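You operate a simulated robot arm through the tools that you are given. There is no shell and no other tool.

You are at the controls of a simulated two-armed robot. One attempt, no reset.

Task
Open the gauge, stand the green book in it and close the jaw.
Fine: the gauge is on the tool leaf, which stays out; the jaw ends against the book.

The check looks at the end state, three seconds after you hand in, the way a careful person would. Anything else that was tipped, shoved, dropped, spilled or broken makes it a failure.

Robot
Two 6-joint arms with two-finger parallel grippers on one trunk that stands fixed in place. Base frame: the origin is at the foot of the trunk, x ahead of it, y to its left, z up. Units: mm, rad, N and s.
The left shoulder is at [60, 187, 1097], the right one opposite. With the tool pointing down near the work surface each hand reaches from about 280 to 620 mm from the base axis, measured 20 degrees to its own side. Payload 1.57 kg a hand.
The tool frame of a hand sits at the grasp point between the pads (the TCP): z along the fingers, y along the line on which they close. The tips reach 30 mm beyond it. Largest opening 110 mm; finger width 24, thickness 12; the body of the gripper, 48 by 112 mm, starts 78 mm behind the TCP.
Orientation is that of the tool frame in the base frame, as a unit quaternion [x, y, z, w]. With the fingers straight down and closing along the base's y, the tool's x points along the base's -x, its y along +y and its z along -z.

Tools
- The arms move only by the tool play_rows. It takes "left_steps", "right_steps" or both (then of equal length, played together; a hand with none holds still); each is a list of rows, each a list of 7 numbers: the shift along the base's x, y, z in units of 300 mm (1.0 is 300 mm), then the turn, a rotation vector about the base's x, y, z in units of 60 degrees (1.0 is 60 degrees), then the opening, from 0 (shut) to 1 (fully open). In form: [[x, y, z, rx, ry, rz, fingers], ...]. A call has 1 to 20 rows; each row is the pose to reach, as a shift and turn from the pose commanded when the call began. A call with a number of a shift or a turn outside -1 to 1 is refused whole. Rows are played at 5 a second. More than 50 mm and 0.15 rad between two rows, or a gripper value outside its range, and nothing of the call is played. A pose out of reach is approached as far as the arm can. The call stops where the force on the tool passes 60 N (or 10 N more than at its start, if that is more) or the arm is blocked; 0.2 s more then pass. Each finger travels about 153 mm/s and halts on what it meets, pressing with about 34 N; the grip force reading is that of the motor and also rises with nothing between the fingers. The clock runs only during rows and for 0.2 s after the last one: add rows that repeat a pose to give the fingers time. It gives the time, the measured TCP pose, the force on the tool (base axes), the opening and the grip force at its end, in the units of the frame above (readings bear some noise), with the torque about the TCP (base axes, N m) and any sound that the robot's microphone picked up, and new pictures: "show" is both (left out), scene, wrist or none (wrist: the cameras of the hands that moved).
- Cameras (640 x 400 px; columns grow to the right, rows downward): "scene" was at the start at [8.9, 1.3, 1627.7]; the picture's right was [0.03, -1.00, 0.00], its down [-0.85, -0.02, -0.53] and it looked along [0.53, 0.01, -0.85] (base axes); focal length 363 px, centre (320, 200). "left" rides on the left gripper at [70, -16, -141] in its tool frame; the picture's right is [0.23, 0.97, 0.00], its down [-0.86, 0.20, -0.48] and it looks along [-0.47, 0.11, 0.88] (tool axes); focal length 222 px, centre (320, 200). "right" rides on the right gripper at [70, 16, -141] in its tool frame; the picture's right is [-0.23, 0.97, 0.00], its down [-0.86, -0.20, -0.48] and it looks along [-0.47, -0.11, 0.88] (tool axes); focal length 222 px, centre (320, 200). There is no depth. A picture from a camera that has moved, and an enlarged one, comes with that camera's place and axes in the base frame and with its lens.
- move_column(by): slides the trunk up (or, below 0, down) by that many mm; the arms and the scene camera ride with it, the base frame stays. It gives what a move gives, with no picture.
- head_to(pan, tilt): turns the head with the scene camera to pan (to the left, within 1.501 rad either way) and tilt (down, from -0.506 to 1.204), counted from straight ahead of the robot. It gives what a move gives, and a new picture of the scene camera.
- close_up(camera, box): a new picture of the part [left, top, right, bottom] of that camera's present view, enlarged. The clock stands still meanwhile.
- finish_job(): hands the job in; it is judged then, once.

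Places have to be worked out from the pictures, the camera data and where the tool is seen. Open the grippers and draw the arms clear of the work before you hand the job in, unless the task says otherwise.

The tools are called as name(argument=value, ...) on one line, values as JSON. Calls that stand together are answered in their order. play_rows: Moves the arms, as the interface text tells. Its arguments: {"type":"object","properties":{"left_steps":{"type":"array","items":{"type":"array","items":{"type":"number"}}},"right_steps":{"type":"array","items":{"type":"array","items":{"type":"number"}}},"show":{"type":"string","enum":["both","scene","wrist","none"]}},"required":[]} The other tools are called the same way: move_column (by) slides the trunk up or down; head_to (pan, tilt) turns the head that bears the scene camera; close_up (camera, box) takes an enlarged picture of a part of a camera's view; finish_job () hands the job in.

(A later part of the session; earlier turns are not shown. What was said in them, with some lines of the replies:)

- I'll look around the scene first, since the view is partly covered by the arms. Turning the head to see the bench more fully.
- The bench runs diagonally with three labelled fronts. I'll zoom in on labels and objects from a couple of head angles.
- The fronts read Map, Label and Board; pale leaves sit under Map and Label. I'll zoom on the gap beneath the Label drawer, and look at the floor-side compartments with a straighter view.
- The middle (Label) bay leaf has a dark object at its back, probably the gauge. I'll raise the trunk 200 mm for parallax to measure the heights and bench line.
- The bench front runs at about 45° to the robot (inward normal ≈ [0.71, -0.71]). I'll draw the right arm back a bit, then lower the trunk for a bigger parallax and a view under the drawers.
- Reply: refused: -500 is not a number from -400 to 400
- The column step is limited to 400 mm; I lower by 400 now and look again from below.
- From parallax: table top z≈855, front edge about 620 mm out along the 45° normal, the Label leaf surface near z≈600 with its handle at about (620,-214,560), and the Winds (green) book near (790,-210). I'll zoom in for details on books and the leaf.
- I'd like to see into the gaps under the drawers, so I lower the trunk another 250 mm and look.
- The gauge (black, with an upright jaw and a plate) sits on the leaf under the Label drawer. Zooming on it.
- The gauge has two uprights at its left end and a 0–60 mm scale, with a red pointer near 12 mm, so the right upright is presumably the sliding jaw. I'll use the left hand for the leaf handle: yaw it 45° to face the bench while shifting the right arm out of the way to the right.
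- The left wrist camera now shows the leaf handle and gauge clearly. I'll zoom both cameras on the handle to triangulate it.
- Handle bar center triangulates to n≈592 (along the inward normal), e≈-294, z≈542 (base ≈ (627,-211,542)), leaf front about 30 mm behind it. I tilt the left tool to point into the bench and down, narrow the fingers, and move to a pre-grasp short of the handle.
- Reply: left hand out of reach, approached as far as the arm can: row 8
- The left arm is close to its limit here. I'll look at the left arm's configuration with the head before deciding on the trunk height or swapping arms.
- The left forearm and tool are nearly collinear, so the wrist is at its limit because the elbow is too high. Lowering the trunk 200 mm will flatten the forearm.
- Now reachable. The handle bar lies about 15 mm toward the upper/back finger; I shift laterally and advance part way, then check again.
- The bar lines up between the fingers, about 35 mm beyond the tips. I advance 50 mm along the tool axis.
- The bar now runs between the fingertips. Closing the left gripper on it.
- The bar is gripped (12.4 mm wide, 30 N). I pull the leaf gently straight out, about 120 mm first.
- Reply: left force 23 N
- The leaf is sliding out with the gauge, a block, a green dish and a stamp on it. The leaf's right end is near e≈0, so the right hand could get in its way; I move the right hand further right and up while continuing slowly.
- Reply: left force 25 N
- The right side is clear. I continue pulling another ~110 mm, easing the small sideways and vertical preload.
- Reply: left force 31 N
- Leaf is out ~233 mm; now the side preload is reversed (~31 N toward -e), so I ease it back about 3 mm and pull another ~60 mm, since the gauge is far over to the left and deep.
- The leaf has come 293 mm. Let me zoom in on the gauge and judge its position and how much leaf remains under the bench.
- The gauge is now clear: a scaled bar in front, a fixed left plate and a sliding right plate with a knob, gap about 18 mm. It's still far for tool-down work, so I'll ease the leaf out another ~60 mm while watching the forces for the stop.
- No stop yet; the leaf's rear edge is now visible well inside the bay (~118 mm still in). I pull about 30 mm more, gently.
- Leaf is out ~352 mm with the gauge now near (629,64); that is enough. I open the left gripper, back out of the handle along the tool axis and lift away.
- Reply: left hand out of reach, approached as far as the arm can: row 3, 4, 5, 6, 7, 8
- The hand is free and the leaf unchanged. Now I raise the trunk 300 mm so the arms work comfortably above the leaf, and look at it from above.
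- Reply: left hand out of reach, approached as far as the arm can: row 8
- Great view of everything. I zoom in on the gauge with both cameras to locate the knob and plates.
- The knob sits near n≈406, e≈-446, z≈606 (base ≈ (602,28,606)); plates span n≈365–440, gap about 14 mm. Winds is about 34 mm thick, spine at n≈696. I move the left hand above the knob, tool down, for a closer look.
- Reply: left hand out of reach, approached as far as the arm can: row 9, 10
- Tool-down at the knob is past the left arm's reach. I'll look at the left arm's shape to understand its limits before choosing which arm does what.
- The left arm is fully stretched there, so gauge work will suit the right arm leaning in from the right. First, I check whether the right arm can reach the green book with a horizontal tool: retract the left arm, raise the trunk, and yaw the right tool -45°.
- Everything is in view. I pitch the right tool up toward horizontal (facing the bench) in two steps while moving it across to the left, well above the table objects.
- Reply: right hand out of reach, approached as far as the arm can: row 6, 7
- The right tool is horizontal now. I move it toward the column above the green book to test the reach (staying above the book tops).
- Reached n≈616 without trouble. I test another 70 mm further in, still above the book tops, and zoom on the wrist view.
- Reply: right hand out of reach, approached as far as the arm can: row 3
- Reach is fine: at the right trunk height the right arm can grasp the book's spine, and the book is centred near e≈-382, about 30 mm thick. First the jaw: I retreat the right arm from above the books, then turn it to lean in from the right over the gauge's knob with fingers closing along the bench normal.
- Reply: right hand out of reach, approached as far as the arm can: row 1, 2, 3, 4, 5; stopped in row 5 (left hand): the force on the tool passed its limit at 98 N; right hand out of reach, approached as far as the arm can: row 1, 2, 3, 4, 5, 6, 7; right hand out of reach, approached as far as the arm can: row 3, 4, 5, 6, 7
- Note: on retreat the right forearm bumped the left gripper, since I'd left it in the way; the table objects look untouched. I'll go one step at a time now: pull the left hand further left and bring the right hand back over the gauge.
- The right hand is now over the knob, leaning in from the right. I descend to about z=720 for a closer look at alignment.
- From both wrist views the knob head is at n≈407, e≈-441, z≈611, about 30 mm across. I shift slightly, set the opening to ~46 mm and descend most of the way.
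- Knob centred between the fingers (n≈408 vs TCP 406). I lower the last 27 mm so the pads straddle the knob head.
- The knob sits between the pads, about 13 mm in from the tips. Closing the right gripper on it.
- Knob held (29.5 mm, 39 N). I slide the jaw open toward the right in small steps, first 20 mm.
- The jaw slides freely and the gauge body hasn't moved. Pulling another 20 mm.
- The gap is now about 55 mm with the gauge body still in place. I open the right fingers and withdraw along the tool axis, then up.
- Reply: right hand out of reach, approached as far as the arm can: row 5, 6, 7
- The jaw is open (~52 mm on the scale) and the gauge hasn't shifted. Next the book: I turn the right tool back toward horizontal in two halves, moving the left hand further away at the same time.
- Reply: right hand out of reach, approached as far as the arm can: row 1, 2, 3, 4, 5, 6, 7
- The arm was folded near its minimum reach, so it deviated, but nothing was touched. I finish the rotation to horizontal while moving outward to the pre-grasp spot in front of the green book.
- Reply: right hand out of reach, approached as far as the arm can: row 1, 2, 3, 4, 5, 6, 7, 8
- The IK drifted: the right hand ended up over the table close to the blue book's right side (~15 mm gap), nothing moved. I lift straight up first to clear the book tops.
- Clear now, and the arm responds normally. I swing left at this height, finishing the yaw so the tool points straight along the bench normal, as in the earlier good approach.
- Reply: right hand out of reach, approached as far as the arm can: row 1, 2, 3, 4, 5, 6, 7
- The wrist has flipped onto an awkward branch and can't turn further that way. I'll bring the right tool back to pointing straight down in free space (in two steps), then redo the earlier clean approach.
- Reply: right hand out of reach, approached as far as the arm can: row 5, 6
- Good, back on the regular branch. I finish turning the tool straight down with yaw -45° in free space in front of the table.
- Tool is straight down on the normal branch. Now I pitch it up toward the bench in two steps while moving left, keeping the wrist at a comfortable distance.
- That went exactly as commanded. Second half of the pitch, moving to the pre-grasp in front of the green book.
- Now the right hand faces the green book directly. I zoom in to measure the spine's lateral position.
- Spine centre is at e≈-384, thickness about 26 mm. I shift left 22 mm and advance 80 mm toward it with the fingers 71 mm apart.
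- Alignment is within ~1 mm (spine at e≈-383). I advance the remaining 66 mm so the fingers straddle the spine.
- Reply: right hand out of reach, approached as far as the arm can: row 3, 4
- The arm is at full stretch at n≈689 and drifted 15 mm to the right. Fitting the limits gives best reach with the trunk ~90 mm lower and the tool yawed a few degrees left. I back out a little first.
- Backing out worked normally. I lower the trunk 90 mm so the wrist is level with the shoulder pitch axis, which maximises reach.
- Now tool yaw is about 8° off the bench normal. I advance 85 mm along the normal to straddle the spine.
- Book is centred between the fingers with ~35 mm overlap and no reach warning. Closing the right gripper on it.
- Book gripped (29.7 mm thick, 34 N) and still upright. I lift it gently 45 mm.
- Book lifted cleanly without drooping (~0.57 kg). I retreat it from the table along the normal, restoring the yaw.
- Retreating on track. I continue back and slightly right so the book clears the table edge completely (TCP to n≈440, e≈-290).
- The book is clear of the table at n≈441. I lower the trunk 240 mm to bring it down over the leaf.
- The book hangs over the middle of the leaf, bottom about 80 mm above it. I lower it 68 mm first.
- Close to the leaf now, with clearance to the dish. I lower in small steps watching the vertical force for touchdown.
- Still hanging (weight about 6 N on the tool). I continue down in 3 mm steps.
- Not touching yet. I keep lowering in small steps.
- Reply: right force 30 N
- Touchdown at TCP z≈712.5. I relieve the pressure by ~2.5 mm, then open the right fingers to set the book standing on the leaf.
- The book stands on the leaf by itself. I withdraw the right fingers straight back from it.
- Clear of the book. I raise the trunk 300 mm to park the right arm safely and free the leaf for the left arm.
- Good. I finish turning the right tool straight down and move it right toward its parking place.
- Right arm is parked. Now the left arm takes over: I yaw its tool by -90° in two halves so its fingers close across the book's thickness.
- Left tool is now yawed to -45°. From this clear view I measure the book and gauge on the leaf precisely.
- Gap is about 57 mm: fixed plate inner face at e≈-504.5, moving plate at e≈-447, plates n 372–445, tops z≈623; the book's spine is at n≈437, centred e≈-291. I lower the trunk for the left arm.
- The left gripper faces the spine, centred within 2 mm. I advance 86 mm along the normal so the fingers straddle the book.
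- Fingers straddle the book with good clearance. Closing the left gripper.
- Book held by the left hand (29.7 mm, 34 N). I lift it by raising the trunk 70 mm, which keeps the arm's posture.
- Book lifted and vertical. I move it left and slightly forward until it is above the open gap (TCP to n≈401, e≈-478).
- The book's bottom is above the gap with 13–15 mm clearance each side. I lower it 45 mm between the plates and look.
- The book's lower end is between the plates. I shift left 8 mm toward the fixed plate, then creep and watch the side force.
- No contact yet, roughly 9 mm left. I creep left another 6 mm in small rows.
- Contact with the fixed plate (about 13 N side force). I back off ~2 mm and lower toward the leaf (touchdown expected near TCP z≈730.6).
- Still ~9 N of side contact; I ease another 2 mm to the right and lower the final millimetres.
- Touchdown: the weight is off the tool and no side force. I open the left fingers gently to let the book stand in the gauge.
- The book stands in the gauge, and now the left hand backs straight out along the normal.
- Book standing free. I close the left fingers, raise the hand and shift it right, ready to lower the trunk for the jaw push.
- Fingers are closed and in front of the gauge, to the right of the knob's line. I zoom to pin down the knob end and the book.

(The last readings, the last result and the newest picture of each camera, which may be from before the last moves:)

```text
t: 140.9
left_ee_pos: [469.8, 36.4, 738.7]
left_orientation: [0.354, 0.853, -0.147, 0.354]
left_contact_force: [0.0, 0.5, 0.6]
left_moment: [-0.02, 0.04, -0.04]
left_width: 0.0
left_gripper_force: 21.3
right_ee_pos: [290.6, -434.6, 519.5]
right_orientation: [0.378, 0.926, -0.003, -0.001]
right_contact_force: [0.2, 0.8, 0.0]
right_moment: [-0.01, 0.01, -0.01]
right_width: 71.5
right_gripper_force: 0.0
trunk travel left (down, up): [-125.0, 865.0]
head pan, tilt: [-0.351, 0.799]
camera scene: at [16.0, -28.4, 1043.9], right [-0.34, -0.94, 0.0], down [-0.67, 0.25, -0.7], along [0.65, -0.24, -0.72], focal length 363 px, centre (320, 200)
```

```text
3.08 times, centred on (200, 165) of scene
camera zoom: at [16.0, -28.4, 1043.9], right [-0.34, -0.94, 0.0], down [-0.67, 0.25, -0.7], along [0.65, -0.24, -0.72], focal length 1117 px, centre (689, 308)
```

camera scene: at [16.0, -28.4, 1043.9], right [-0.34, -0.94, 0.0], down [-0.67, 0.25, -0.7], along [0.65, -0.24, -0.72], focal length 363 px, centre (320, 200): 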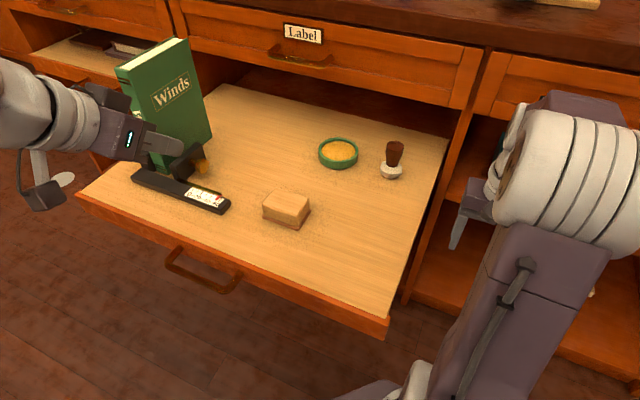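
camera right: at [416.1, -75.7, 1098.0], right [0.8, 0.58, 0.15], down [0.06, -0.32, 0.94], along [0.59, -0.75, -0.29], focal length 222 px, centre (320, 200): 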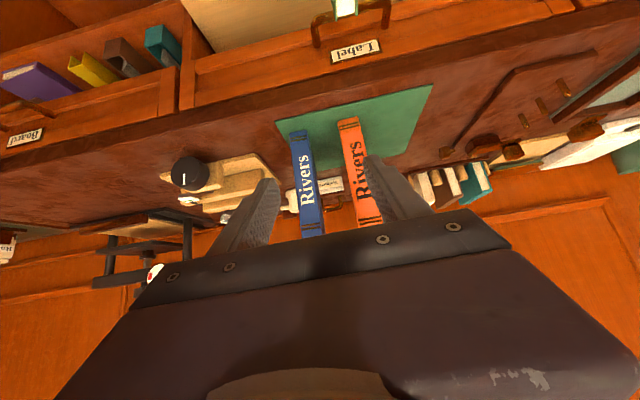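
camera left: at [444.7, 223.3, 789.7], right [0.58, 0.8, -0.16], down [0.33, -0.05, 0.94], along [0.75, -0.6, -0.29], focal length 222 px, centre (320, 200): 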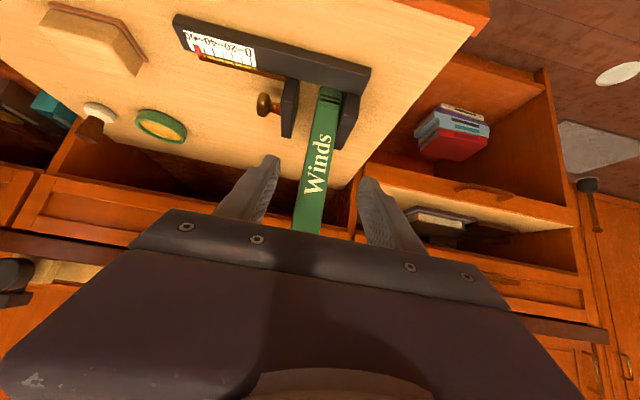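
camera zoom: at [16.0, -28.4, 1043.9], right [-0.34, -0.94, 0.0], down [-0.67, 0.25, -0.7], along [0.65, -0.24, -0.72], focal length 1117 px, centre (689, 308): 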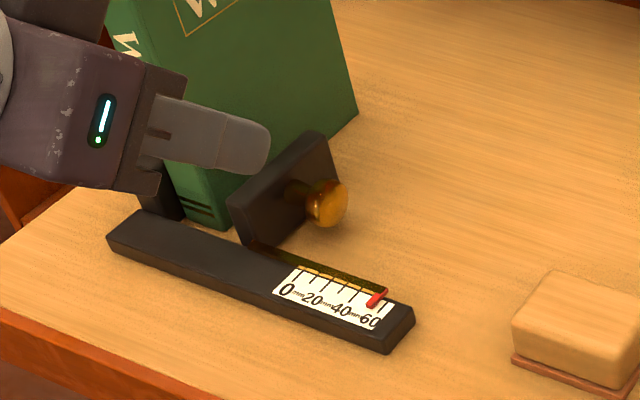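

Knob head centre is at about n≈407, e≈-405, z≈604, its end near e≈-396. I move the closed fingers to the right of it, then down beside it.

play_rows(left_steps=[[0.05, -0.045, -0.02, 0, 0, 0, 0], [0.11, -0.1, -0.06, 0, 0, 0, 0], [0.165, -0.15, -0.1, 0, 0, 0, 0], [0.211, -0.192, -0.14, 0, 0, 0, 0], [0.211, -0.192, -0.22, 0, 0, 0, 0], [0.211, -0.192, -0.3, 0, 0, 0, 0]], show="both")

close_up(camera="left", box=[240, 60, 480, 220])

```text
t: 142.3
left_ee_pos: [531.7, -23.1, 647.8]
left_orientation: [0.354, 0.853, -0.147, 0.354]
left_contact_force: [0.5, 0.2, -0.5]
left_moment: [0.02, 0.01, -0.02]
left_width: 0.1
left_gripper_force: 21.2
right_ee_pos: [290.9, -434.4, 518.7]
right_orientation: [0.378, 0.926, -0.004, -0.001]
right_contact_force: [-0.5, 0.4, -0.4]
right_moment: [-0.03, 0.04, 0.0]
right_width: 71.7
right_gripper_force: 0.1
trunk travel left (down, up): [-125.0, 865.0]
head pan, tilt: [-0.351, 0.799]
camera scene: at [16.0, -28.4, 1044.0], right [-0.34, -0.94, 0.0], down [-0.67, 0.25, -0.7], along [0.65, -0.24, -0.72], focal length 363 px, centre (320, 200)
camera left: at [415.7, 71.5, 698.6], right [0.58, 0.8, -0.16], down [0.33, -0.05, 0.94], along [0.75, -0.6, -0.29], focal length 222 px, centre (320, 200)
```

scene: 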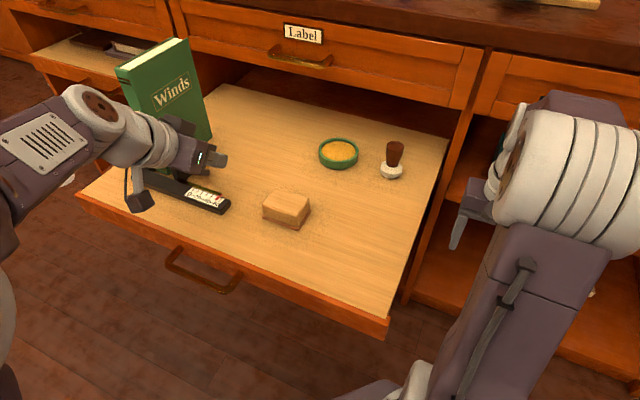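
left: 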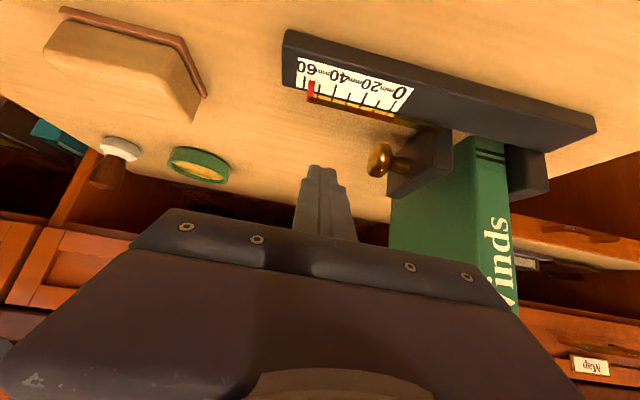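

```text
2.50 times, centred on (360, 140) of left
camera zoom: at [415.7, 71.5, 698.6], right [0.58, 0.8, -0.16], down [0.33, -0.05, 0.94], along [0.75, -0.6, -0.29], focal length 555 px, centre (220, 350)
```

zoom: 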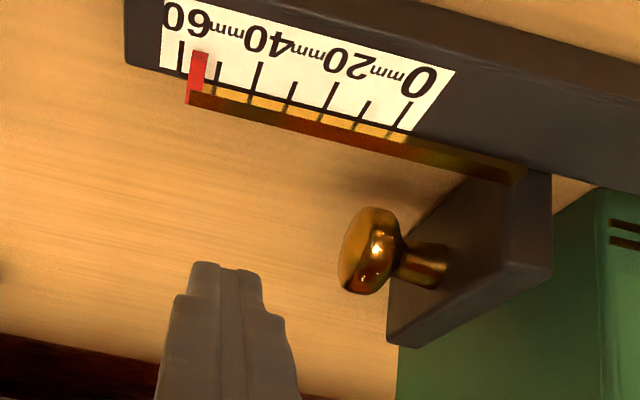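

Aligned at n≈392, right of the knob. Lowering 28 mm beside it.

play_rows(left_steps=[[0, 0, -0.05, 0, 0, 0, 0], [0, 0, -0.093, 0, 0, 0, 0]], show="wrist")

close_up(camera="left", box=[240, 60, 480, 220])

close_up(camera="scene", box=[100, 100, 300, 230])

```text
t: 142.9
left_ee_pos: [530.7, -21.7, 620.6]
left_orientation: [0.354, 0.854, -0.147, 0.353]
left_contact_force: [1.1, 0.7, 0.0]
left_moment: [-0.01, 0.01, -0.02]
left_width: 0.0
left_gripper_force: 21.7
right_ee_pos: [291.9, -435.3, 520.1]
right_orientation: [0.378, 0.926, -0.003, -0.001]
right_contact_force: [0.1, 0.8, -0.5]
right_moment: [-0.02, -0.03, -0.02]
right_width: 71.4
right_gripper_force: 0.0
trunk travel left (down, up): [-125.0, 865.0]
head pan, tilt: [-0.351, 0.799]
camera left: at [415.5, 72.1, 671.1], right [0.58, 0.8, -0.16], down [0.33, -0.05, 0.94], along [0.75, -0.6, -0.29], focal length 222 px, centre (320, 200)
```

left: 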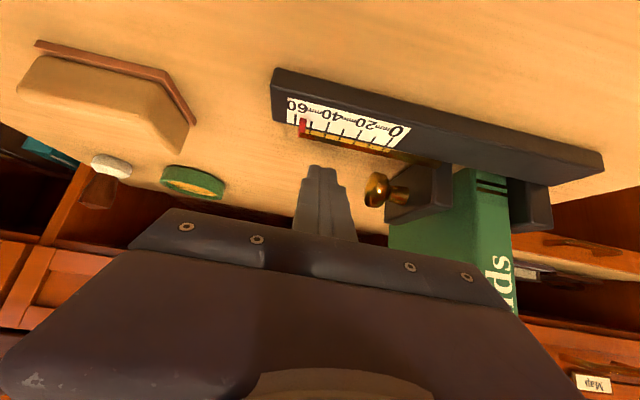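

```text
2.50 times, centred on (360, 140) of left
camera zoom: at [415.5, 72.1, 671.1], right [0.58, 0.8, -0.16], down [0.33, -0.05, 0.94], along [0.75, -0.6, -0.29], focal length 555 px, centre (220, 350)
```

zoom: 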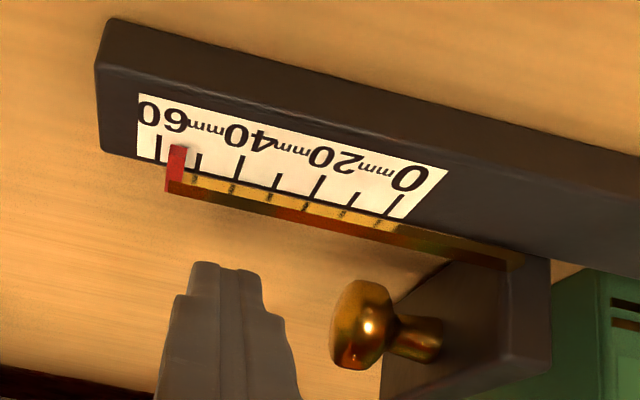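

```text
3.08 times, centred on (200, 165) of scene
camera zoom: at [16.0, -28.4, 1044.0], right [-0.34, -0.94, 0.0], down [-0.67, 0.25, -0.7], along [0.65, -0.24, -0.72], focal length 1117 px, centre (689, 308)
```

zoom: 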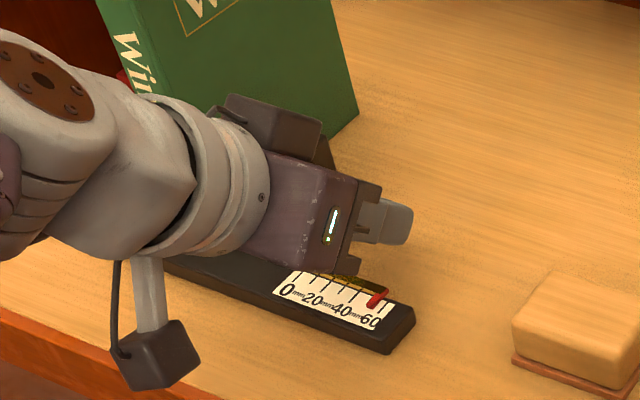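

Fingers are level with the knob. I move left toward it, 25 mm first.

play_rows(left_steps=[[0.02, 0.02, 0, 0, 0, 0, 0], [0.04, 0.04, 0, 0, 0, 0, 0], [0.059, 0.059, 0, 0, 0, 0, 0]], show="wrist")

close_up(camera="left", box=[240, 60, 480, 220])

```text
t: 143.7
left_ee_pos: [549.5, -4.3, 619.4]
left_orientation: [0.353, 0.854, -0.146, 0.354]
left_contact_force: [-0.4, 0.1, -1.2]
left_moment: [-0.03, 0.02, -0.01]
left_width: 0.0
left_gripper_force: 21.2
right_ee_pos: [290.4, -434.5, 518.8]
right_orientation: [0.378, 0.926, -0.003, -0.001]
right_contact_force: [0.3, -0.6, -0.3]
right_moment: [0.01, -0.01, 0.0]
right_width: 71.6
right_gripper_force: 0.0
trunk travel left (down, up): [-125.0, 865.0]
head pan, tilt: [-0.351, 0.799]
camera left: at [433.2, 89.9, 669.9], right [0.58, 0.8, -0.16], down [0.33, -0.05, 0.94], along [0.75, -0.6, -0.29], focal length 222 px, centre (320, 200)
```

left: 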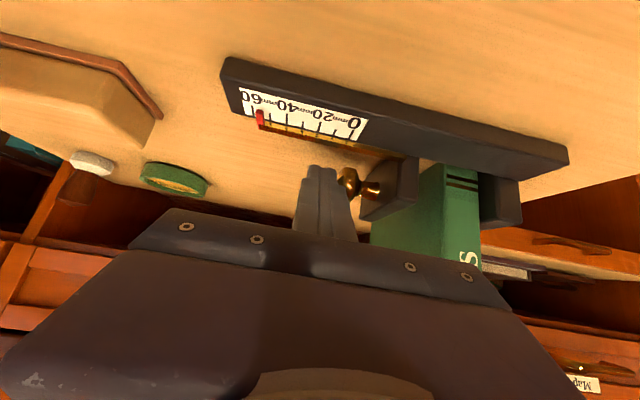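

```text
2.50 times, centred on (360, 140) of left
camera zoom: at [433.2, 89.9, 669.9], right [0.58, 0.8, -0.16], down [0.33, -0.05, 0.94], along [0.75, -0.6, -0.29], focal length 555 px, centre (220, 350)
```

zoom: 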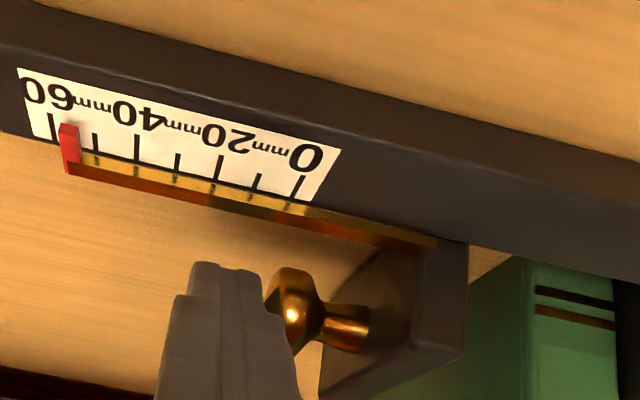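

Almost touching the knob. I push 18 mm further left in small rows, watching the force and pointer.

play_rows(left_steps=[[0.01, 0.01, 0, 0, 0, 0, 0], [0.02, 0.02, 0, 0, 0, 0, 0], [0.03, 0.03, 0, 0, 0, 0, 0], [0.042, 0.042, 0, 0, 0, 0, 0]], show="none")

close_up(camera="left", box=[240, 60, 480, 220])

```text
t: 144.7
left_ee_pos: [561.8, 8.5, 619.1]
left_orientation: [0.354, 0.853, -0.147, 0.354]
left_contact_force: [-0.8, -0.5, 0.3]
left_moment: [-0.02, 0.01, 0.0]
left_width: 0.0
left_gripper_force: 21.9
right_ee_pos: [291.2, -433.7, 519.0]
right_orientation: [0.378, 0.926, -0.003, -0.001]
right_contact_force: [-0.2, -0.3, 0.0]
right_moment: [-0.01, 0.0, -0.01]
right_width: 71.7
right_gripper_force: 0.1
trunk travel left (down, up): [-125.0, 865.0]
head pan, tilt: [-0.351, 0.799]
```

```text
2.50 times, centred on (360, 140) of left
camera zoom: at [445.1, 103.0, 670.4], right [0.58, 0.8, -0.16], down [0.33, -0.05, 0.94], along [0.75, -0.6, -0.29], focal length 555 px, centre (220, 350)
```

zoom: 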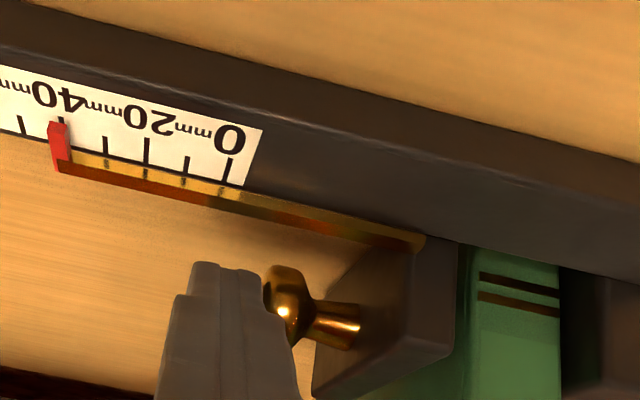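

The jaw follows; the pointer is at 40 mm. I push 6 mm more, then creep.

play_rows(left_steps=[[0.005, 0.005, 0, 0, 0, 0, 0], [0.01, 0.01, 0, 0, 0, 0, 0], [0.014, 0.014, 0, 0, 0, 0, 0]], show="none")

play_rows(left_steps=[[0.003, 0.003, 0, 0, 0, 0, 0], [0.006, 0.006, 0, 0, 0, 0, 0]], show="none")

close_up(camera="left", box=[240, 60, 480, 220])

```text
t: 145.5
left_ee_pos: [565.9, 13.3, 620.0]
left_orientation: [0.354, 0.853, -0.148, 0.353]
left_contact_force: [-1.2, 0.1, -0.8]
left_moment: [-0.01, -0.02, 0.02]
left_width: 0.0
left_gripper_force: 21.4
right_ee_pos: [291.8, -434.6, 519.1]
right_orientation: [0.378, 0.926, -0.003, -0.002]
right_contact_force: [0.4, 0.6, 0.0]
right_moment: [-0.02, -0.02, 0.0]
right_width: 71.5
right_gripper_force: 0.0
trunk travel left (down, up): [-125.0, 865.0]
head pan, tilt: [-0.351, 0.799]
```

```text
t: 146.1
left_ee_pos: [566.6, 13.7, 619.8]
left_orientation: [0.353, 0.854, -0.145, 0.354]
left_contact_force: [0.8, -0.5, 0.7]
left_moment: [0.02, 0.01, -0.02]
left_width: 0.0
left_gripper_force: 20.8
right_ee_pos: [290.2, -434.9, 519.4]
right_orientation: [0.377, 0.926, -0.003, -0.001]
right_contact_force: [0.6, -0.1, -0.6]
right_moment: [0.02, -0.01, 0.0]
right_width: 71.3
right_gripper_force: 0.0
trunk travel left (down, up): [-125.0, 865.0]
head pan, tilt: [-0.351, 0.799]
```

```text
2.50 times, centred on (360, 140) of left
camera zoom: at [451.8, 108.2, 670.7], right [0.58, 0.8, -0.16], down [0.33, -0.05, 0.94], along [0.75, -0.6, -0.29], focal length 555 px, centre (220, 350)
```

zoom: 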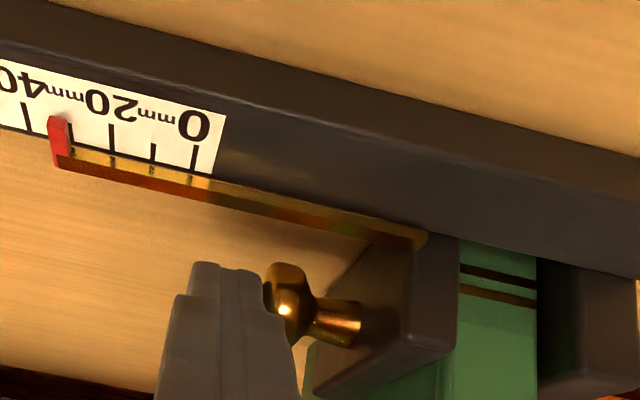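

Pointer near 32–33 mm; the book is 30 mm. I creep 1 mm at a time until the force shows contact.

play_rows(left_steps=[[0.0025, 0.0025, 0, 0, 0, 0, 0], [0.005, 0.005, 0, 0, 0, 0, 0]], show="none")

play_rows(left_steps=[[0.0025, 0.0025, 0, 0, 0, 0, 0], [0.005, 0.005, 0, 0, 0, 0, 0]], show="none")

close_up(camera="left", box=[240, 60, 480, 220])

```text
t: 146.7
left_ee_pos: [569.6, 15.7, 621.0]
left_orientation: [0.354, 0.853, -0.147, 0.353]
left_contact_force: [-1.0, -3.0, 1.5]
left_moment: [-0.02, -0.02, 0.0]
left_width: 0.0
left_gripper_force: 21.2
right_ee_pos: [291.6, -435.1, 519.5]
right_orientation: [0.378, 0.926, -0.003, -0.001]
right_contact_force: [0.2, 0.5, -0.1]
right_moment: [-0.01, 0.01, 0.0]
right_width: 71.3
right_gripper_force: 0.1
trunk travel left (down, up): [-125.0, 865.0]
head pan, tilt: [-0.351, 0.799]
```

```text
t: 147.3
left_ee_pos: [570.0, 15.8, 619.8]
left_orientation: [0.355, 0.853, -0.148, 0.352]
left_contact_force: [-8.8, -7.4, -1.8]
left_moment: [-0.07, 0.14, -0.06]
left_width: 0.0
left_gripper_force: 21.0
right_ee_pos: [291.3, -434.6, 519.7]
right_orientation: [0.379, 0.925, -0.003, -0.001]
right_contact_force: [0.1, 0.0, 0.3]
right_moment: [-0.01, 0.01, -0.02]
right_width: 71.3
right_gripper_force: 0.0
trunk travel left (down, up): [-125.0, 865.0]
head pan, tilt: [-0.351, 0.799]
```

```text
2.50 times, centred on (360, 140) of left
camera zoom: at [454.3, 110.4, 671.0], right [0.58, 0.8, -0.16], down [0.33, -0.05, 0.94], along [0.75, -0.6, -0.29], focal length 555 px, centre (220, 350)
```

zoom: 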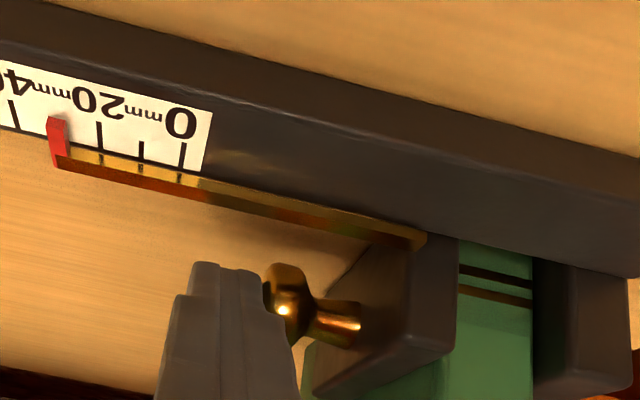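

Side force has risen to ~11 N with the pointer at 30 mm: the book is clamped between both plates. I ease the fingers off the knob to the right and look.

play_rows(left_steps=[[-0.01, -0.01, 0, 0, 0, 0, 0], [-0.04, -0.04, 0, 0, 0, 0, 0], [-0.08, -0.08, 0, 0, 0, 0, 0], [-0.1, -0.1, 0.06, 0, 0, 0, 0], [-0.1, -0.1, 0.18, 0, 0, 0, 0]], show="both")

close_up(camera="left", box=[260, 20, 560, 220])

close_up(camera="scene", box=[80, 20, 320, 230])

```text
t: 148.5
left_ee_pos: [541.9, -11.7, 674.1]
left_orientation: [0.354, 0.854, -0.147, 0.352]
left_contact_force: [-0.2, 0.5, -0.6]
left_moment: [0.01, 0.02, -0.02]
left_width: 0.1
left_gripper_force: 21.2
right_ee_pos: [290.3, -434.3, 519.2]
right_orientation: [0.378, 0.926, -0.003, -0.001]
right_contact_force: [0.5, 0.4, 0.0]
right_moment: [0.01, 0.03, 0.01]
right_width: 71.5
right_gripper_force: 0.0
trunk travel left (down, up): [-125.0, 865.0]
head pan, tilt: [-0.351, 0.799]
camera scene: at [16.0, -28.4, 1043.9], right [-0.34, -0.94, 0.0], down [-0.67, 0.25, -0.7], along [0.65, -0.24, -0.72], focal length 363 px, centre (320, 200)
camera left: at [425.4, 81.9, 723.9], right [0.58, 0.8, -0.16], down [0.33, -0.05, 0.94], along [0.75, -0.6, -0.29], focal length 222 px, centre (320, 200)
```

scene: 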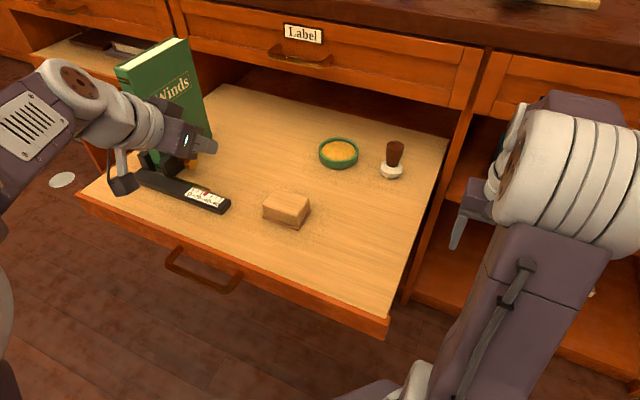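
left: 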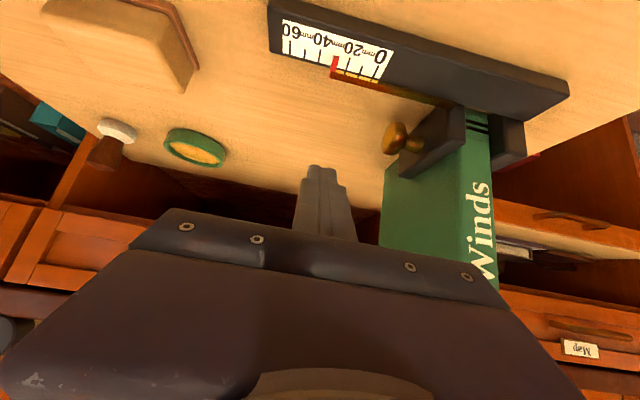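

```text
2.00 times, centred on (410, 120) of left
camera zoom: at [425.4, 81.9, 723.9], right [0.58, 0.8, -0.16], down [0.33, -0.05, 0.94], along [0.75, -0.6, -0.29], focal length 444 px, centre (140, 360)
```

zoom: 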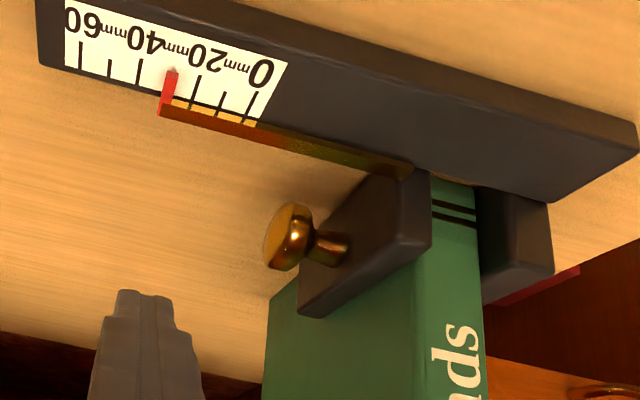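

```text
1.90 times, centred on (200, 125) of scene
camera zoom: at [16.0, -28.4, 1043.9], right [-0.34, -0.94, 0.0], down [-0.67, 0.25, -0.7], along [0.65, -0.24, -0.72], focal length 692 px, centre (549, 343)
```

zoom: 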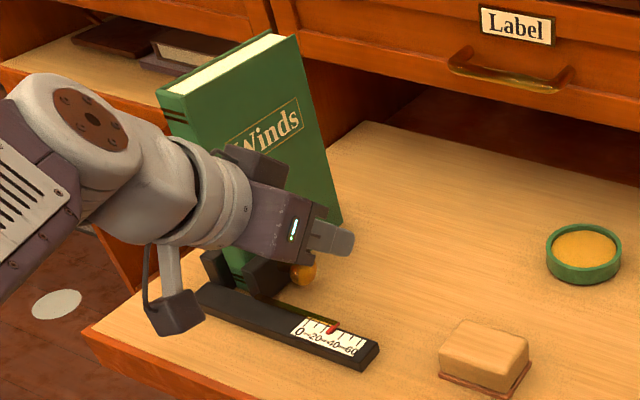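

The jaw rests against the book with the pointer at 30 mm and the book upright. I withdraw the left hand up and back from the leaf.

play_rows(left_steps=[[0, 0, 0.1, 0, 0, 0, 0], [-0.05, 0.05, 0.2, 0, 0, 0, 0], [-0.12, 0.12, 0.3, 0, 0, 0, 0], [-0.2, 0.2, 0.38, 0, 0, 0, 0.2], [-0.28, 0.28, 0.44, 0, 0, 0, 0.5], [-0.35, 0.35, 0.48, 0, 0, 0, 0.8], [-0.4, 0.4, 0.5, 0, 0, 0, 1]], show="both")

```text
t: 150.1
left_ee_pos: [421.6, 106.7, 824.6]
left_orientation: [0.354, 0.853, -0.148, 0.353]
left_contact_force: [0.2, -0.3, -0.7]
left_moment: [-0.02, -0.01, -0.02]
left_width: 109.7
left_gripper_force: 0.0
right_ee_pos: [290.2, -434.3, 520.0]
right_orientation: [0.378, 0.926, -0.003, 0.0]
right_contact_force: [0.8, 0.0, -0.2]
right_moment: [-0.01, 0.0, 0.01]
right_width: 71.2
right_gripper_force: 0.0
trunk travel left (down, up): [-125.0, 865.0]
head pan, tilt: [-0.351, 0.799]
camera scene: at [16.0, -28.3, 1043.9], right [-0.34, -0.94, 0.0], down [-0.67, 0.25, -0.7], along [0.65, -0.24, -0.72], focal length 363 px, centre (320, 200)
camera left: at [304.6, 200.5, 874.9], right [0.58, 0.8, -0.16], down [0.33, -0.05, 0.94], along [0.75, -0.6, -0.29], focal length 222 px, centre (320, 200)
```

scene: 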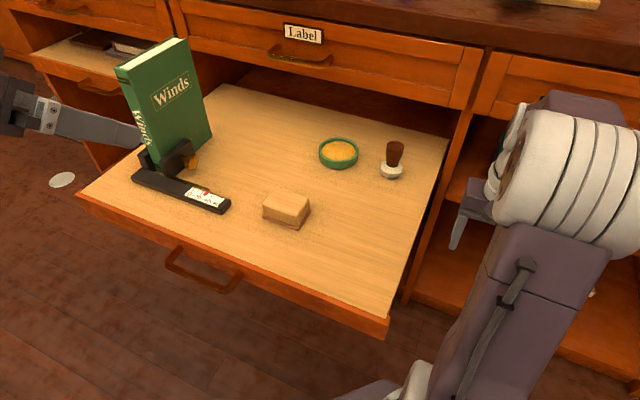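
left: 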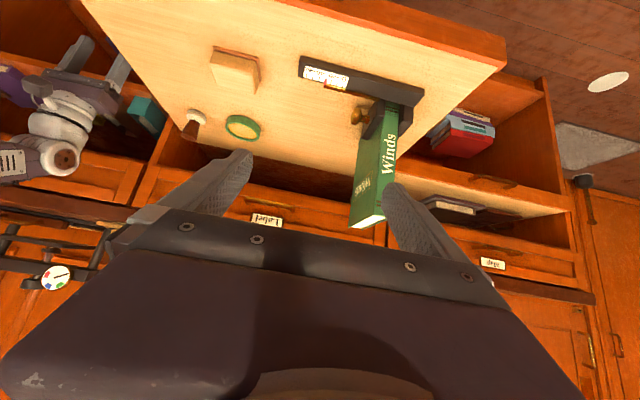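

Left hand is clear and open. I raise the trunk 300 mm for a full check and open the right gripper fully too.

move_column(by=300)

play_rows(left_steps=[[-0.05, 0.08, 0.03, 0, 0, 0, 1], [-0.08, 0.16, 0.06, 0, 0, 0, 1], [-0.1, 0.25, 0.08, 0, 0, 0, 1], [-0.1, 0.33, 0.1, 0, 0, 0, 1]], right_steps=[[0, 0, 0, 0, 0, 0, 0.8], [0, 0, 0, 0, 0, 0, 1], [0, 0, 0, 0, 0, 0, 1], [0, 0, 0, 0, 0, 0, 1]], show="none")

head_to(pan=-0.4, tilt=0.85)

close_up(camera="scene", box=[100, 150, 340, 330])

```text
t: 153.1
left_ee_pos: [421.4, 105.9, 1125.0]
left_orientation: [0.354, 0.853, -0.147, 0.354]
left_contact_force: [-0.6, 0.5, -0.7]
left_moment: [0.01, 0.01, -0.05]
left_width: 110.0
left_gripper_force: 0.0
right_ee_pos: [290.7, -434.4, 818.7]
right_orientation: [0.377, 0.926, -0.004, -0.001]
right_contact_force: [0.0, -0.1, 0.3]
right_moment: [-0.03, -0.01, -0.01]
right_width: 71.6
right_gripper_force: 0.0
trunk travel left (down, up): [-425.0, 565.0]
head pan, tilt: [-0.351, 0.799]
```

```text
t: 154.1
left_ee_pos: [391.5, 205.7, 1154.0]
left_orientation: [0.354, 0.854, -0.148, 0.353]
left_contact_force: [0.2, -0.5, -0.3]
left_moment: [0.02, -0.04, 0.0]
left_width: 109.7
left_gripper_force: 0.0
right_ee_pos: [291.1, -433.9, 820.4]
right_orientation: [0.378, 0.926, -0.005, -0.001]
right_contact_force: [-0.4, -1.3, 0.1]
right_moment: [-0.01, -0.01, 0.0]
right_width: 109.9
right_gripper_force: 0.0
trunk travel left (down, up): [-425.0, 565.0]
head pan, tilt: [-0.351, 0.799]
```

```text
t: 154.7
left_ee_pos: [390.7, 205.3, 1154.2]
left_orientation: [0.355, 0.853, -0.147, 0.353]
left_contact_force: [1.0, 0.0, -0.2]
left_moment: [0.01, -0.02, 0.0]
left_width: 109.7
left_gripper_force: 0.0
right_ee_pos: [291.2, -434.2, 820.8]
right_orientation: [0.378, 0.926, -0.003, -0.001]
right_contact_force: [-0.7, -0.1, 0.8]
right_moment: [0.0, -0.01, -0.03]
right_width: 110.2
right_gripper_force: 0.0
trunk travel left (down, up): [-425.0, 565.0]
head pan, tilt: [-0.4, 0.85]
camera scene: at [12.2, -31.2, 1339.9], right [-0.39, -0.92, 0.0], down [-0.69, 0.29, -0.66], along [0.61, -0.26, -0.75], focal length 363 px, centre (320, 200)
```

scene: 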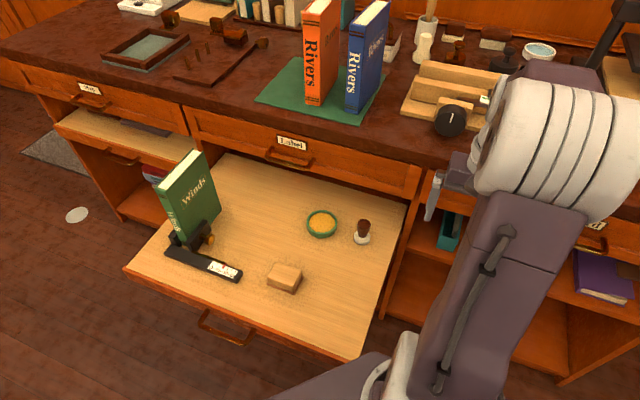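

```text
2.22 times, centred on (220, 240) of scene
camera zoom: at [12.2, -31.2, 1339.9], right [-0.39, -0.92, 0.0], down [-0.69, 0.29, -0.66], along [0.61, -0.26, -0.75], focal length 807 px, centre (542, 111)
```

zoom: 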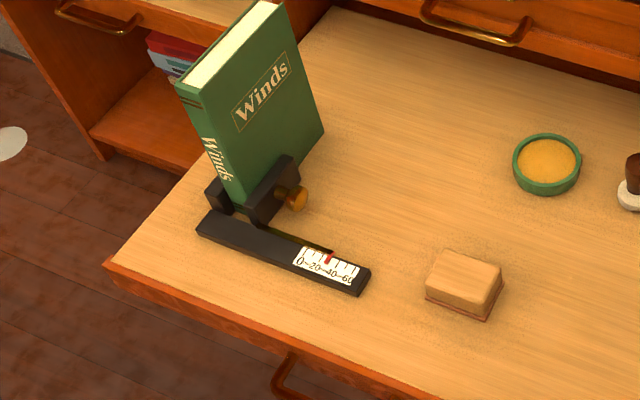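

Book stands in the closed gauge on the extended leaf. A last look over the rest of the table to confirm nothing else was disturbed.

head_to(pan=-0.7, tilt=0.65)

close_up(camera="left", box=[0, 0, 640, 400])

head_to(pan=-0.2, tilt=0.7)

```text
t: 155.5
left_ee_pos: [391.8, 205.2, 1154.1]
left_orientation: [0.353, 0.854, -0.147, 0.354]
left_contact_force: [-0.2, -0.1, 0.7]
left_moment: [0.02, 0.0, 0.03]
left_width: 110.1
left_gripper_force: 0.0
right_ee_pos: [291.2, -434.5, 819.6]
right_orientation: [0.377, 0.926, -0.003, -0.001]
right_contact_force: [-0.6, 0.3, 0.5]
right_moment: [0.01, 0.01, 0.01]
right_width: 110.0
right_gripper_force: 0.0
trunk travel left (down, up): [-425.0, 565.0]
head pan, tilt: [-0.7, 0.649]
camera scene: at [6.7, -56.5, 1356.5], right [-0.64, -0.77, 0.0], down [-0.46, 0.39, -0.8], along [0.61, -0.51, -0.6], focal length 363 px, centre (320, 200)
```

scene: 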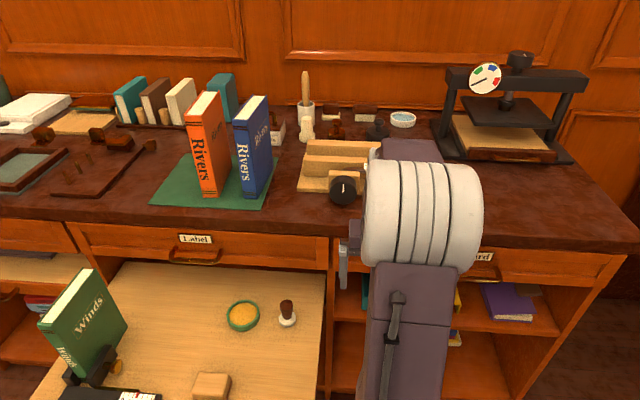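

```text
1.00 times, centred on (320, 200) of left (not enlarged: the box is as wide or as high as the picture)
camera zoom: at [275.0, 298.7, 1204.1], right [0.58, 0.8, -0.16], down [0.33, -0.05, 0.94], along [0.75, -0.6, -0.29], focal length 222 px, centre (320, 200)
```

zoom: 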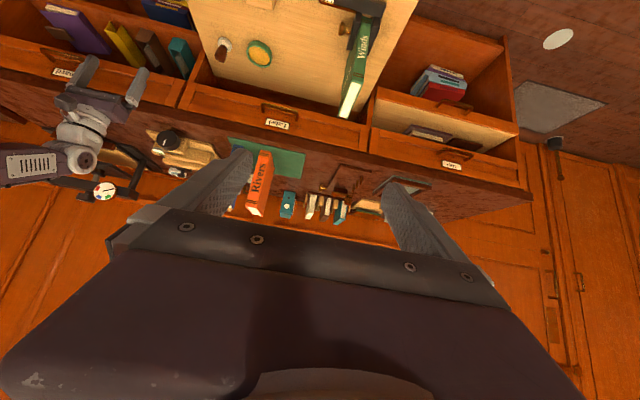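

```text
t: 156.4
left_ee_pos: [391.2, 204.9, 1154.8]
left_orientation: [0.354, 0.854, -0.147, 0.353]
left_contact_force: [-0.1, 0.0, -0.7]
left_moment: [-0.02, 0.02, -0.03]
left_width: 109.9
left_gripper_force: 0.1
right_ee_pos: [291.6, -434.2, 818.6]
right_orientation: [0.378, 0.926, -0.003, -0.001]
right_contact_force: [-0.6, -0.3, 0.6]
right_moment: [-0.01, -0.03, 0.04]
right_width: 110.1
right_gripper_force: 0.0
trunk travel left (down, up): [-425.0, 565.0]
head pan, tilt: [-0.201, 0.7]
camera scene: at [23.5, -17.7, 1352.2], right [-0.2, -0.98, 0.0], down [-0.63, 0.13, -0.77], along [0.75, -0.15, -0.64], focal length 363 px, centre (320, 200)
```

scene: 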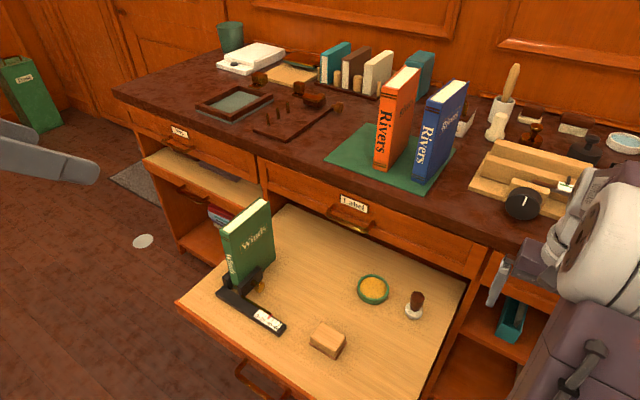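

The check views show:
- The green book stands upright in the gauge, and the jaw rests against it with the pointer at 30 mm.
- The leaf is still out.
- The other books, the mat, the dish, the block and the tools stand as before.
- Both grippers are open and the arms are clear.

Handing in the job.

finish_job()

```text
The job is handed in.
```

The green book ("Winds") is standing in the gauge on the tool leaf, with the jaw closed against it and the scale reading 30 mm. I handed the job in, and no verdict has come back yet.

- **Leaf:** I pulled it out about 350 mm by its handle, and it is still out.
- **Gauge:** I opened the jaw to about 57 mm. Once the book was in, I pushed the jaw back until the force rose to about 11 N, so the book sits against both plates.
- **Book:** The right hand took it off the table and stood it on the leaf. The left hand then moved it into the gauge.
- **Everything else:** In the last pictures the other books, the mat, the dish, the block and the tools stand where they were. Both grippers are open and clear.

**Two slips along the way:**
- The right forearm bumped the left gripper once while backing off. The force spiked to 98 N and the call stopped.
- Soon after, the right hand drifted to about 15 mm from the blue book. I lifted it straight up, and the blue book did not move.
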